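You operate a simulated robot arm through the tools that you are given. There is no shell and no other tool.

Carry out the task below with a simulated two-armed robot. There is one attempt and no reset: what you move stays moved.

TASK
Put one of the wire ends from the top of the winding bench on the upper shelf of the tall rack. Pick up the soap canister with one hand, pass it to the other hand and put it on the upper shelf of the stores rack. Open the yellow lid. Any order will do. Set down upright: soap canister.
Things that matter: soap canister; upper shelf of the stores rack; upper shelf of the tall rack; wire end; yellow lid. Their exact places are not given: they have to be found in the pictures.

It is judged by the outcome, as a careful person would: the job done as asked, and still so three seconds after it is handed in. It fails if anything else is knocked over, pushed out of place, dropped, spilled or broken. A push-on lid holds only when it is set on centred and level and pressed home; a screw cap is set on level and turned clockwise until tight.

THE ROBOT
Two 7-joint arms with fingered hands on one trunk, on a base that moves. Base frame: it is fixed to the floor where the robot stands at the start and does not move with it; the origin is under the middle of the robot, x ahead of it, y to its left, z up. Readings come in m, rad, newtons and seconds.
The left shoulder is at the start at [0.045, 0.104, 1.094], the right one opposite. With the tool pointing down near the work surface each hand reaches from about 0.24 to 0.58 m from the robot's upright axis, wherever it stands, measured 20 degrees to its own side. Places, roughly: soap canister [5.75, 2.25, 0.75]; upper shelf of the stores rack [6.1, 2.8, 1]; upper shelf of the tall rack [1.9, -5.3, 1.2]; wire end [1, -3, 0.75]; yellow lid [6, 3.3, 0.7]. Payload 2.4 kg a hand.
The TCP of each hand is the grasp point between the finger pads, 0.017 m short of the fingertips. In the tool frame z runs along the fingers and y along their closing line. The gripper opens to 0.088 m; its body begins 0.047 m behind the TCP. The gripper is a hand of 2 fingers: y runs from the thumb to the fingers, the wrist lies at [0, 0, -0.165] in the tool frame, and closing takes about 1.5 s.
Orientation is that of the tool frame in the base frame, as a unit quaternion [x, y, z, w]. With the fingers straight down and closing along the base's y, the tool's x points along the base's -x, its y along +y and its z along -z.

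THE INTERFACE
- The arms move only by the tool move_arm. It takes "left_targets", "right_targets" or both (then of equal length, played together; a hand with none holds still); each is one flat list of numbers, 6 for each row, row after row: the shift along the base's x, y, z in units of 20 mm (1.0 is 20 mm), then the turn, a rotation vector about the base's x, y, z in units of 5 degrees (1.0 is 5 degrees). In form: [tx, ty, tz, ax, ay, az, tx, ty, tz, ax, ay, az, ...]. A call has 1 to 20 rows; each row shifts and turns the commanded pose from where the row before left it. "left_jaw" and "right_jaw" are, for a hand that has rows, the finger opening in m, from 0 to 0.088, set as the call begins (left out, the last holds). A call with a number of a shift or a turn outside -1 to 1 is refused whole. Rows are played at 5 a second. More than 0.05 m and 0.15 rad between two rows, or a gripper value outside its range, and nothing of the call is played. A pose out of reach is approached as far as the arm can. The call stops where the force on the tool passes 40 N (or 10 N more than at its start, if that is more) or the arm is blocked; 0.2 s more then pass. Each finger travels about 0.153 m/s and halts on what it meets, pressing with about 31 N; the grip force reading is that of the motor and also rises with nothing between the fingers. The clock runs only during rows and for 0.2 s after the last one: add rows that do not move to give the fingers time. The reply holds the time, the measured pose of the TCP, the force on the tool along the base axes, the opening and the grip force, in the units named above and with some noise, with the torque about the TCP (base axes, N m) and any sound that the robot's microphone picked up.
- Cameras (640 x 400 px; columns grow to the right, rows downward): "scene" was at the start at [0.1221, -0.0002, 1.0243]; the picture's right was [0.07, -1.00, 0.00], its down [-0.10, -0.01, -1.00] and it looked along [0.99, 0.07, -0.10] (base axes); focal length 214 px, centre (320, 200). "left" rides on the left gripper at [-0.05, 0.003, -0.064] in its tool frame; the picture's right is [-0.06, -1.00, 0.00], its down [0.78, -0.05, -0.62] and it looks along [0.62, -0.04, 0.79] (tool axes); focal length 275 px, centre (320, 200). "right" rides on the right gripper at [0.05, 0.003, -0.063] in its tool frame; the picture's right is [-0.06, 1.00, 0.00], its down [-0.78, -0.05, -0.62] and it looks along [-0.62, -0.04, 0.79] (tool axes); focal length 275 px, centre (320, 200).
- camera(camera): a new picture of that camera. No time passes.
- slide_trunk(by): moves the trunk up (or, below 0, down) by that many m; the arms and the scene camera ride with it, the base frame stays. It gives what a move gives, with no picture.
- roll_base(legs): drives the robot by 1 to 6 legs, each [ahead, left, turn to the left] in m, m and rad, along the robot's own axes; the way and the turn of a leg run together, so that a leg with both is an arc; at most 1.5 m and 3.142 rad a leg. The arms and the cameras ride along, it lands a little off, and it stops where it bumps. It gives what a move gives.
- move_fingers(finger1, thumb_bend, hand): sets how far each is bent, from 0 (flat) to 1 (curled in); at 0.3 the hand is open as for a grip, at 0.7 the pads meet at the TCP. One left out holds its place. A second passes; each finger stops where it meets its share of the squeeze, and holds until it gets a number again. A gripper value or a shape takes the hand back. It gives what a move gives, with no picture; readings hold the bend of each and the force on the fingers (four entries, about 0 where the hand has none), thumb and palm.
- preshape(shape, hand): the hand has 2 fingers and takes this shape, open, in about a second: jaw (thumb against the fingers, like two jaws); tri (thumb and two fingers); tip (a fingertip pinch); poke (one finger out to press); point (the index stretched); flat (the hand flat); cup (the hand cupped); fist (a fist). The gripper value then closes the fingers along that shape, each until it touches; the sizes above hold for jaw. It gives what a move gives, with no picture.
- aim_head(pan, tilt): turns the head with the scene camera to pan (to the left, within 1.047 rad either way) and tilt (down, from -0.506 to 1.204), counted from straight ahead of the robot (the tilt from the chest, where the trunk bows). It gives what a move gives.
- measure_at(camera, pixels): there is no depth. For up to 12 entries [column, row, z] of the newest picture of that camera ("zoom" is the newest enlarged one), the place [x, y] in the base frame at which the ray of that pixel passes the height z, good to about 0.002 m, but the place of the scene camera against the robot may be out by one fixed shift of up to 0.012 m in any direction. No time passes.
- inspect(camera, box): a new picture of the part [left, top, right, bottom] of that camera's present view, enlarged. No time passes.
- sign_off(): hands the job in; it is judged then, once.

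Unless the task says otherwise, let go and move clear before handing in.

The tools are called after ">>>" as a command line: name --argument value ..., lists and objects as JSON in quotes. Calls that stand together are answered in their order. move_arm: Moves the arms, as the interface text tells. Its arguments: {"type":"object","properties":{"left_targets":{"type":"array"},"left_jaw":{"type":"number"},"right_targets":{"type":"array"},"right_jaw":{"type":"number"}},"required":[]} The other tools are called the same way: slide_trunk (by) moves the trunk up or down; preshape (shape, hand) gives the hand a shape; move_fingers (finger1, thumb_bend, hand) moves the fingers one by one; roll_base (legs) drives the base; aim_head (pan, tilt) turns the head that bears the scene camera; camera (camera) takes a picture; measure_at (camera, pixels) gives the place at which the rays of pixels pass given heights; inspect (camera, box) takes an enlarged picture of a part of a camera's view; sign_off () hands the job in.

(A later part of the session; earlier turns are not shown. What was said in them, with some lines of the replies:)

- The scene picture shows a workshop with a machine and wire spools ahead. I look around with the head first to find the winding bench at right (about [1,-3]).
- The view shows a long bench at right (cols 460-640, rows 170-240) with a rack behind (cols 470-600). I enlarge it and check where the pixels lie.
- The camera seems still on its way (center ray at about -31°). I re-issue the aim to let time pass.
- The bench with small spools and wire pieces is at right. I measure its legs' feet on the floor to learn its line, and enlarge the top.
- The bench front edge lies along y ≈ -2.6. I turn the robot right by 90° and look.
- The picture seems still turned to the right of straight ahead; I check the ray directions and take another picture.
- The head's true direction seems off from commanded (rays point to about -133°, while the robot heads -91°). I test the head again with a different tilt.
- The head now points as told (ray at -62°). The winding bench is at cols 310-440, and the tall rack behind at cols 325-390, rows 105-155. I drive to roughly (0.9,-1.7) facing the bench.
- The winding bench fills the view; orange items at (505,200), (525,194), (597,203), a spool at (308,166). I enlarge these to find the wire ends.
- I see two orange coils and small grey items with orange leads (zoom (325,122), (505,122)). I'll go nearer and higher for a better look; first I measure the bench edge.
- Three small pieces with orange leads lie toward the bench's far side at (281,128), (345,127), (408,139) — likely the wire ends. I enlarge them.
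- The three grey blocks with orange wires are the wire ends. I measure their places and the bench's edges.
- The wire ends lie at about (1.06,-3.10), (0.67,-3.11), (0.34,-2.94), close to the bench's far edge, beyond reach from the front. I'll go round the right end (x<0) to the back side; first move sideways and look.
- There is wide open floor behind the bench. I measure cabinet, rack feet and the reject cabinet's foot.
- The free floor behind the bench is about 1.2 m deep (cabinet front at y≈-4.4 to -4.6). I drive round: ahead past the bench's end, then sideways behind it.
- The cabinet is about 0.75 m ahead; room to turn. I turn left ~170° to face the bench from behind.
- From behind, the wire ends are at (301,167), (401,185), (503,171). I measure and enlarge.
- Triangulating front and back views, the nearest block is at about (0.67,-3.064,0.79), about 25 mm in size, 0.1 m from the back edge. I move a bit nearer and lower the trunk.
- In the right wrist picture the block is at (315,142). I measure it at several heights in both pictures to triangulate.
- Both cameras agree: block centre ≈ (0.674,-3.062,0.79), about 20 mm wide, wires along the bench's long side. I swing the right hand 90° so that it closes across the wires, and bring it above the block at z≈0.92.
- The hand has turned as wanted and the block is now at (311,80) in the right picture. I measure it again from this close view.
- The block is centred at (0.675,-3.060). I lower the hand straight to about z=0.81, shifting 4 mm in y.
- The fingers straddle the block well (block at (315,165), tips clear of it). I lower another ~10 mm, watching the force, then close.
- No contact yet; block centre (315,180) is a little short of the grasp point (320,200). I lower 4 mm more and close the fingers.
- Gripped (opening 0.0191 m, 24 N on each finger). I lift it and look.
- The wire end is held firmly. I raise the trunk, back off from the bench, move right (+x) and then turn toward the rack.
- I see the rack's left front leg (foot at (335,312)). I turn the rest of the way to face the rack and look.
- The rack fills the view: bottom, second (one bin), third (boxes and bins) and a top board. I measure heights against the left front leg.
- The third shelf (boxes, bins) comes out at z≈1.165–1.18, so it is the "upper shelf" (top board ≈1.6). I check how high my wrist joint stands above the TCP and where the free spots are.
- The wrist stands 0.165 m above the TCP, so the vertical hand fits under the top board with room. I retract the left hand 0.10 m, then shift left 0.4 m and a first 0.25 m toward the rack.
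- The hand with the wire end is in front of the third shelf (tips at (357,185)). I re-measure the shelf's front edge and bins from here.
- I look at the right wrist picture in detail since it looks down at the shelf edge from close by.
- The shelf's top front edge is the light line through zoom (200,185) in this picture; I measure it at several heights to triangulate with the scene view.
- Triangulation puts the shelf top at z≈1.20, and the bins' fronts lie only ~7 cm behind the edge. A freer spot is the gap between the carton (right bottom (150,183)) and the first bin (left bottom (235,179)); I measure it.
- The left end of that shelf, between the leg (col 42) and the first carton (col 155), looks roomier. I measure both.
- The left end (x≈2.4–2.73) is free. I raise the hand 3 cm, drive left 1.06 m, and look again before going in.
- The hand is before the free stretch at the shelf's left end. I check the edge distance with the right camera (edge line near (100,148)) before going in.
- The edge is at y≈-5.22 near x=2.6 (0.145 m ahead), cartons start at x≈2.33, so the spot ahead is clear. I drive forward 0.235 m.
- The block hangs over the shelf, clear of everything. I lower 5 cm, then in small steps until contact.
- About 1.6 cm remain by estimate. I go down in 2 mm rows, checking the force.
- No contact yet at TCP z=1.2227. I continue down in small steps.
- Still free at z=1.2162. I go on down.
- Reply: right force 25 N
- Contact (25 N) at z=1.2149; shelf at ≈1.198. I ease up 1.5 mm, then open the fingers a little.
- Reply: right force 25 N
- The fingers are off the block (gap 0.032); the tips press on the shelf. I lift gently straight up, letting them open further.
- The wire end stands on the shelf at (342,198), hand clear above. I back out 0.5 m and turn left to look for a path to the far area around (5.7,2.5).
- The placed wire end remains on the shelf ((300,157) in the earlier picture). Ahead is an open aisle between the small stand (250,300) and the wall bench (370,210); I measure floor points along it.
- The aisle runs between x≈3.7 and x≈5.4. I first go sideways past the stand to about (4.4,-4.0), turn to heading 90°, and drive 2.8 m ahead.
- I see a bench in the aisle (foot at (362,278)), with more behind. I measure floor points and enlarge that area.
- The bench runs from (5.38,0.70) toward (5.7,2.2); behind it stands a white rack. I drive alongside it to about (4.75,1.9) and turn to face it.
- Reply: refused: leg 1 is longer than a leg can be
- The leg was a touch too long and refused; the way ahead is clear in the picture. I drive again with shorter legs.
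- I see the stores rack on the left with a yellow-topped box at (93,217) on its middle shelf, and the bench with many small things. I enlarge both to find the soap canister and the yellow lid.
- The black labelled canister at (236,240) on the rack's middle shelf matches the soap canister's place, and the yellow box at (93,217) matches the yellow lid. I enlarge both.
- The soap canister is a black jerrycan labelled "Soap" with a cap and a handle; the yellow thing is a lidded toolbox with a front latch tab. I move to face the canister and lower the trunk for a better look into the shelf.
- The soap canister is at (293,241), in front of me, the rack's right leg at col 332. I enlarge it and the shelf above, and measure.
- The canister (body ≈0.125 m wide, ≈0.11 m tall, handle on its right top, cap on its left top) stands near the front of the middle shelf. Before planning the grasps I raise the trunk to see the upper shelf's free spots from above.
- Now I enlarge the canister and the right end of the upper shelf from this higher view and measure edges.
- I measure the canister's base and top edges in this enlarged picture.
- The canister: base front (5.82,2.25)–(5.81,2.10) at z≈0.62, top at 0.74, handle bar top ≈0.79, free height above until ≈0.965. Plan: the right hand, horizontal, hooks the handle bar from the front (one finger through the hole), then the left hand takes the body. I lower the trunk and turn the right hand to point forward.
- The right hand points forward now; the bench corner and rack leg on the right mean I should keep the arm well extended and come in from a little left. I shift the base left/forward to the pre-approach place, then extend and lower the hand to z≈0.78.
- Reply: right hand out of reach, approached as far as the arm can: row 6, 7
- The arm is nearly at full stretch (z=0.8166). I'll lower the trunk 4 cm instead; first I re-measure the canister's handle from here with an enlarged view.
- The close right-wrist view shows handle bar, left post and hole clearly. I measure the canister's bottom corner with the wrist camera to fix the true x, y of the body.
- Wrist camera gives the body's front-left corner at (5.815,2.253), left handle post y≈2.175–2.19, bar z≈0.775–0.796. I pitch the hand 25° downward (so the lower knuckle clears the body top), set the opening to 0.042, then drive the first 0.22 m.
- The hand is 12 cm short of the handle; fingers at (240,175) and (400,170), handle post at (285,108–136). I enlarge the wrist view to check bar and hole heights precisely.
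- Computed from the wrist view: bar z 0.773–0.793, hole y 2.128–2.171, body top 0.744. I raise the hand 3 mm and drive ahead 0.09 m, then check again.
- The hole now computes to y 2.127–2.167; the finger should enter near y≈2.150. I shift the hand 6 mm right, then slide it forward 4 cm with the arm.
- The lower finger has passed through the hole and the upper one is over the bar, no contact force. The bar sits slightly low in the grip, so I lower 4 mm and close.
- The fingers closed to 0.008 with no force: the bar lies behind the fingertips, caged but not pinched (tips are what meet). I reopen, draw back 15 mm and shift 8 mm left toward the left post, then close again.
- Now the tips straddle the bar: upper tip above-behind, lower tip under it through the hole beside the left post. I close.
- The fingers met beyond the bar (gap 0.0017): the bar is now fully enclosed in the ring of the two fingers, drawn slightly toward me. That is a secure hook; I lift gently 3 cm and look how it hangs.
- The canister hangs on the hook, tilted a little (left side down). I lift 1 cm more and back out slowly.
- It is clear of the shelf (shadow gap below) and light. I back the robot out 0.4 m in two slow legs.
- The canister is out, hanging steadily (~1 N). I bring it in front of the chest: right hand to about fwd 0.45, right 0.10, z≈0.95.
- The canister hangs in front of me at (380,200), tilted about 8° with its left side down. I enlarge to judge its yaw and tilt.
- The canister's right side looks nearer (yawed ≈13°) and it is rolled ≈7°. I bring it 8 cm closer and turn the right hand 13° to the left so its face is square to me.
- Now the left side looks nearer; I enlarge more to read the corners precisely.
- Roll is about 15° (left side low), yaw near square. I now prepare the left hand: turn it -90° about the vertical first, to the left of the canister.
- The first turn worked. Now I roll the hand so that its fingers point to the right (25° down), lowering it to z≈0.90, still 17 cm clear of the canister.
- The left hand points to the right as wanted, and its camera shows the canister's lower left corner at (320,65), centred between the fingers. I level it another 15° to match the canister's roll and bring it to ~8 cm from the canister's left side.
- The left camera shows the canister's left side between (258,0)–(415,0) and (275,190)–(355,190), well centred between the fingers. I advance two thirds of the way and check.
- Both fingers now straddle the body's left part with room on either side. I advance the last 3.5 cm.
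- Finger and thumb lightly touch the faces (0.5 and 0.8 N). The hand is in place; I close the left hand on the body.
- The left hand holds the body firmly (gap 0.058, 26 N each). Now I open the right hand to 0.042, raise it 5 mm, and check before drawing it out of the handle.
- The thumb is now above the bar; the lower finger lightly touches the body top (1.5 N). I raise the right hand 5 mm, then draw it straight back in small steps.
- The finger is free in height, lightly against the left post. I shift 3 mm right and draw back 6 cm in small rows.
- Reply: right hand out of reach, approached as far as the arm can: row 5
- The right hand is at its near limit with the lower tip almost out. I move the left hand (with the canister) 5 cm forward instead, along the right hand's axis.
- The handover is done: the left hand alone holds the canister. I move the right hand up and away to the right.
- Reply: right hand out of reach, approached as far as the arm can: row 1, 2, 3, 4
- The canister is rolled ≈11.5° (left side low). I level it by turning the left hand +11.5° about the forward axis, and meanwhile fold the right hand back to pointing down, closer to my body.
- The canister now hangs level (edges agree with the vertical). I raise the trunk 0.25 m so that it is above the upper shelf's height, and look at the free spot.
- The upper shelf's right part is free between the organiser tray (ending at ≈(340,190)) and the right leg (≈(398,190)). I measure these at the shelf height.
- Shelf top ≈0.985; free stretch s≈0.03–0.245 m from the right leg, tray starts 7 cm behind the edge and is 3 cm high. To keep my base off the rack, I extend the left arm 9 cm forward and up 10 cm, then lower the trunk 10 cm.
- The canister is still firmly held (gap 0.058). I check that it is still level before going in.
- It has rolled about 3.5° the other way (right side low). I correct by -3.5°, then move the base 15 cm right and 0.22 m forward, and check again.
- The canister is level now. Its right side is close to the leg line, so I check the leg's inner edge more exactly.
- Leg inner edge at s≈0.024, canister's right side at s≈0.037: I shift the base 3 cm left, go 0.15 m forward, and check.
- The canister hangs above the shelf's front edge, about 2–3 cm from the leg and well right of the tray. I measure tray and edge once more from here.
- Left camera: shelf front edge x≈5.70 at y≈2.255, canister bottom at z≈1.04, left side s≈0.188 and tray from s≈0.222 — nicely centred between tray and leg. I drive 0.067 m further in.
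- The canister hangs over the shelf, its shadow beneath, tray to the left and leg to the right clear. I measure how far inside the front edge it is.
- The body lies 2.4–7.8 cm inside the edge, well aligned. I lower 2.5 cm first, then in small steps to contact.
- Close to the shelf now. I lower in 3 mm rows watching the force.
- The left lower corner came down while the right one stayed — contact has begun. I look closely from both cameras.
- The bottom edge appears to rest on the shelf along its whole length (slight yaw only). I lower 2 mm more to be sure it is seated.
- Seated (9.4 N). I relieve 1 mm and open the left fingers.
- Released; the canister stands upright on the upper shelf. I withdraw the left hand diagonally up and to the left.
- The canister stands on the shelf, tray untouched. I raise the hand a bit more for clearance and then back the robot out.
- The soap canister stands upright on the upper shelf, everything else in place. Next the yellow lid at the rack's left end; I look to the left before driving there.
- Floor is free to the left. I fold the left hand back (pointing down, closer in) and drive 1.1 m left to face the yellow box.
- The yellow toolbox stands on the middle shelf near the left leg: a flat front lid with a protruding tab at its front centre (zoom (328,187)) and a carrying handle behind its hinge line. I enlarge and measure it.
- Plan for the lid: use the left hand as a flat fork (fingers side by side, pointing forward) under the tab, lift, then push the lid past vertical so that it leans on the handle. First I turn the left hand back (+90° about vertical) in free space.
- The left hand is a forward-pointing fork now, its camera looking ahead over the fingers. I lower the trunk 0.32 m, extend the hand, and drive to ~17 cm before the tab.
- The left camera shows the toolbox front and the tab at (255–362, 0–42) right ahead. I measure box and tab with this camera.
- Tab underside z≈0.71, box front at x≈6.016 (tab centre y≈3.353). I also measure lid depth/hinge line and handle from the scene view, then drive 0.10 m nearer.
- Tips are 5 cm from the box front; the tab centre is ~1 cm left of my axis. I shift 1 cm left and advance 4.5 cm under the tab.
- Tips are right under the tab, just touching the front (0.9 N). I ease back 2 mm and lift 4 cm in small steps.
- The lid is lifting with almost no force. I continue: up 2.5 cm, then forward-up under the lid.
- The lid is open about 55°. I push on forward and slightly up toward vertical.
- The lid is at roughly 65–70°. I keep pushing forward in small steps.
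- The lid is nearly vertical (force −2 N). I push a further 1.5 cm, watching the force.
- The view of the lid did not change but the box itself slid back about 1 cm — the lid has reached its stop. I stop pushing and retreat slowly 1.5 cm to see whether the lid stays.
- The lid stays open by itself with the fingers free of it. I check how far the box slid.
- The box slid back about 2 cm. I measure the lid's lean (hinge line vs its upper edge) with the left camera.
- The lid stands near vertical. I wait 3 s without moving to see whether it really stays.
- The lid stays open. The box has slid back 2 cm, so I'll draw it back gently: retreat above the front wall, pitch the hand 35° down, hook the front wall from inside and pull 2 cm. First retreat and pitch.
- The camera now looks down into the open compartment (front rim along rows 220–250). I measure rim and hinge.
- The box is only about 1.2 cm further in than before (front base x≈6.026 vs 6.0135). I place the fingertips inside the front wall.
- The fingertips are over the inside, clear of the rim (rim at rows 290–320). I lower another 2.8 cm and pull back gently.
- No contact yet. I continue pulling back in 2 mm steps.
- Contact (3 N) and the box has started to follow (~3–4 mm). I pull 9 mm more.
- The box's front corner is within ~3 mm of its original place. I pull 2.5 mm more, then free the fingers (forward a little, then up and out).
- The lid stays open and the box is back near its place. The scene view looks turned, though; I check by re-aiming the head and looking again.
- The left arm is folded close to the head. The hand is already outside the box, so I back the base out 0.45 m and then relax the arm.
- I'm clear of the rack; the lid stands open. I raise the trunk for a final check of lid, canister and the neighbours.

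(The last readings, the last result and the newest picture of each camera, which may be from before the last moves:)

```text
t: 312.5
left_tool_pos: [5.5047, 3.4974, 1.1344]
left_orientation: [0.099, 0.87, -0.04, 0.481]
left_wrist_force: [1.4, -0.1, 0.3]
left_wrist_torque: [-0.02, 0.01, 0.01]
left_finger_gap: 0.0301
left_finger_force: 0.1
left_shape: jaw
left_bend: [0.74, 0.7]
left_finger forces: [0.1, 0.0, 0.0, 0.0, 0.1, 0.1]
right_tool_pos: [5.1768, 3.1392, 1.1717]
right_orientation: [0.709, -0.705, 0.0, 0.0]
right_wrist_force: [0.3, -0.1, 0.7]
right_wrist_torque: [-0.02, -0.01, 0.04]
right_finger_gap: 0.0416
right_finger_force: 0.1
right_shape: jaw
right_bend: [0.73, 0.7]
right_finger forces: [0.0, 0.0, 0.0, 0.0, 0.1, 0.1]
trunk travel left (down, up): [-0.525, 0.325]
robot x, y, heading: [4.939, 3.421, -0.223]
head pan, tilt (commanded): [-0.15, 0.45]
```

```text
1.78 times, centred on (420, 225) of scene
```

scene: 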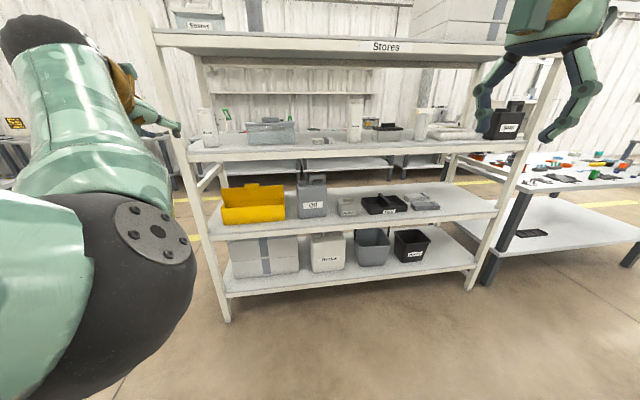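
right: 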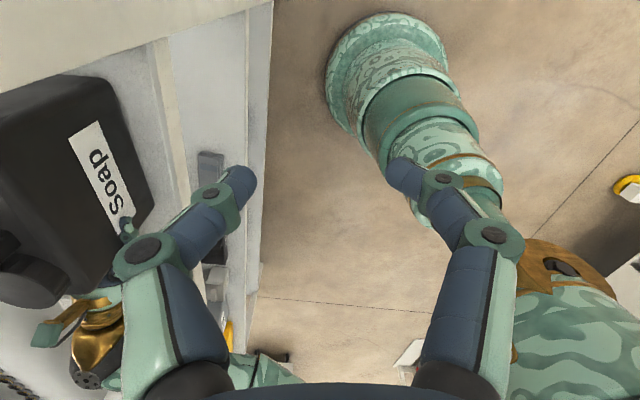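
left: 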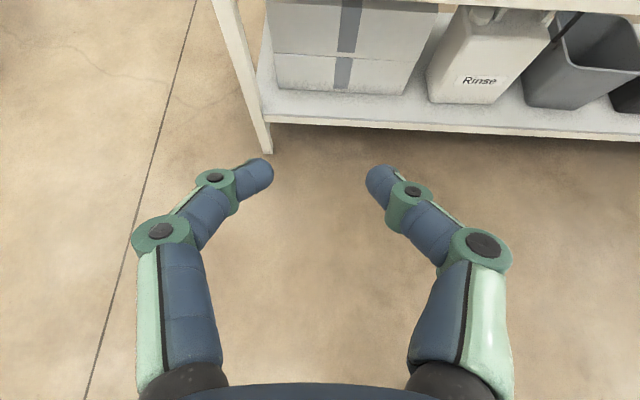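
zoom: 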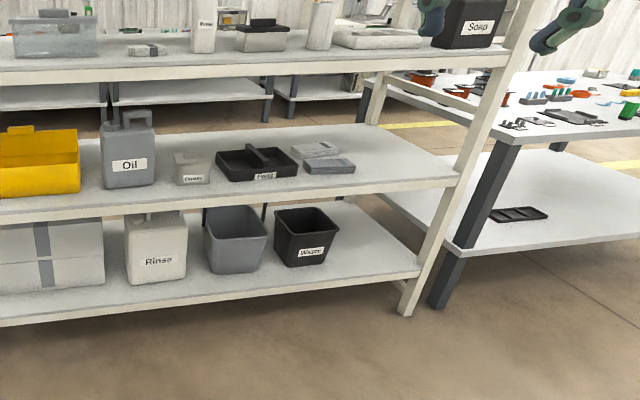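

All items on the rack stand as before; soap upright on the upper shelf. One closer look at the yellow lid and the canister.

>>> inspect --camera "scene" --box '[205, 165, 345, 245]'

>>> inspect --camera "scene" --box '[400, 80, 560, 180]'

```text
4.57 times, centred on (275, 205) of scene
```

zoom: 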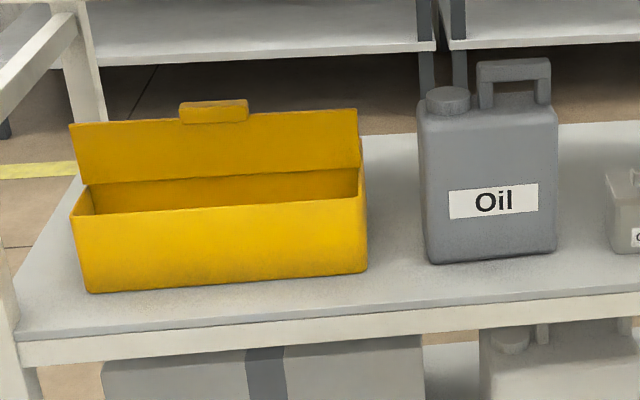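

```text
4.00 times, centred on (480, 130) of scene
```

zoom: 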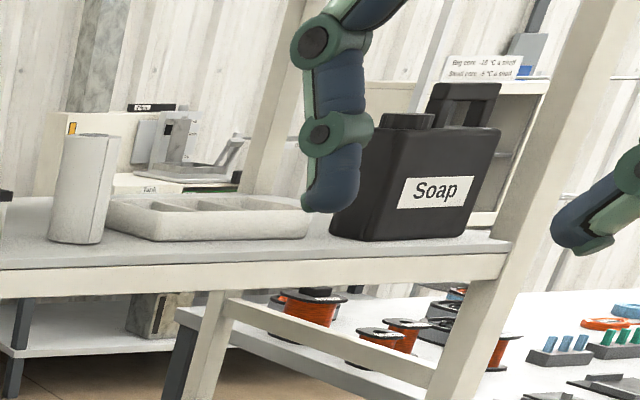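

The lid stands open, the soap canister is upright on the stores rack's upper shelf, the wire end was left on the tall rack's upper shelf, and both hands are clear. I hand the job in.

>>> sign_off

```text
The job is handed in.
```

All three parts of the job are done and handed in.

- **Wire end:** one wire end from the winding bench is on the upper shelf of the tall rack, at its left end. I last saw it there just after setting it down and did not go back to check before handing in.
- **Soap canister:** I picked it up by its handle with the right hand, passed it to the left hand, and set it upright on the upper shelf of the stores rack. It stands between the tray and the right leg.
- **Yellow lid:** the toolbox lid is open at about vertical. It stayed open through a 3-second wait and was still open in the last picture.

While I opened the lid, the toolbox slid back about 1–2 cm on its shelf. I pulled it back to within a few millimetres of where it had stood. In the final pictures, everything else on the stores rack looked undisturbed.
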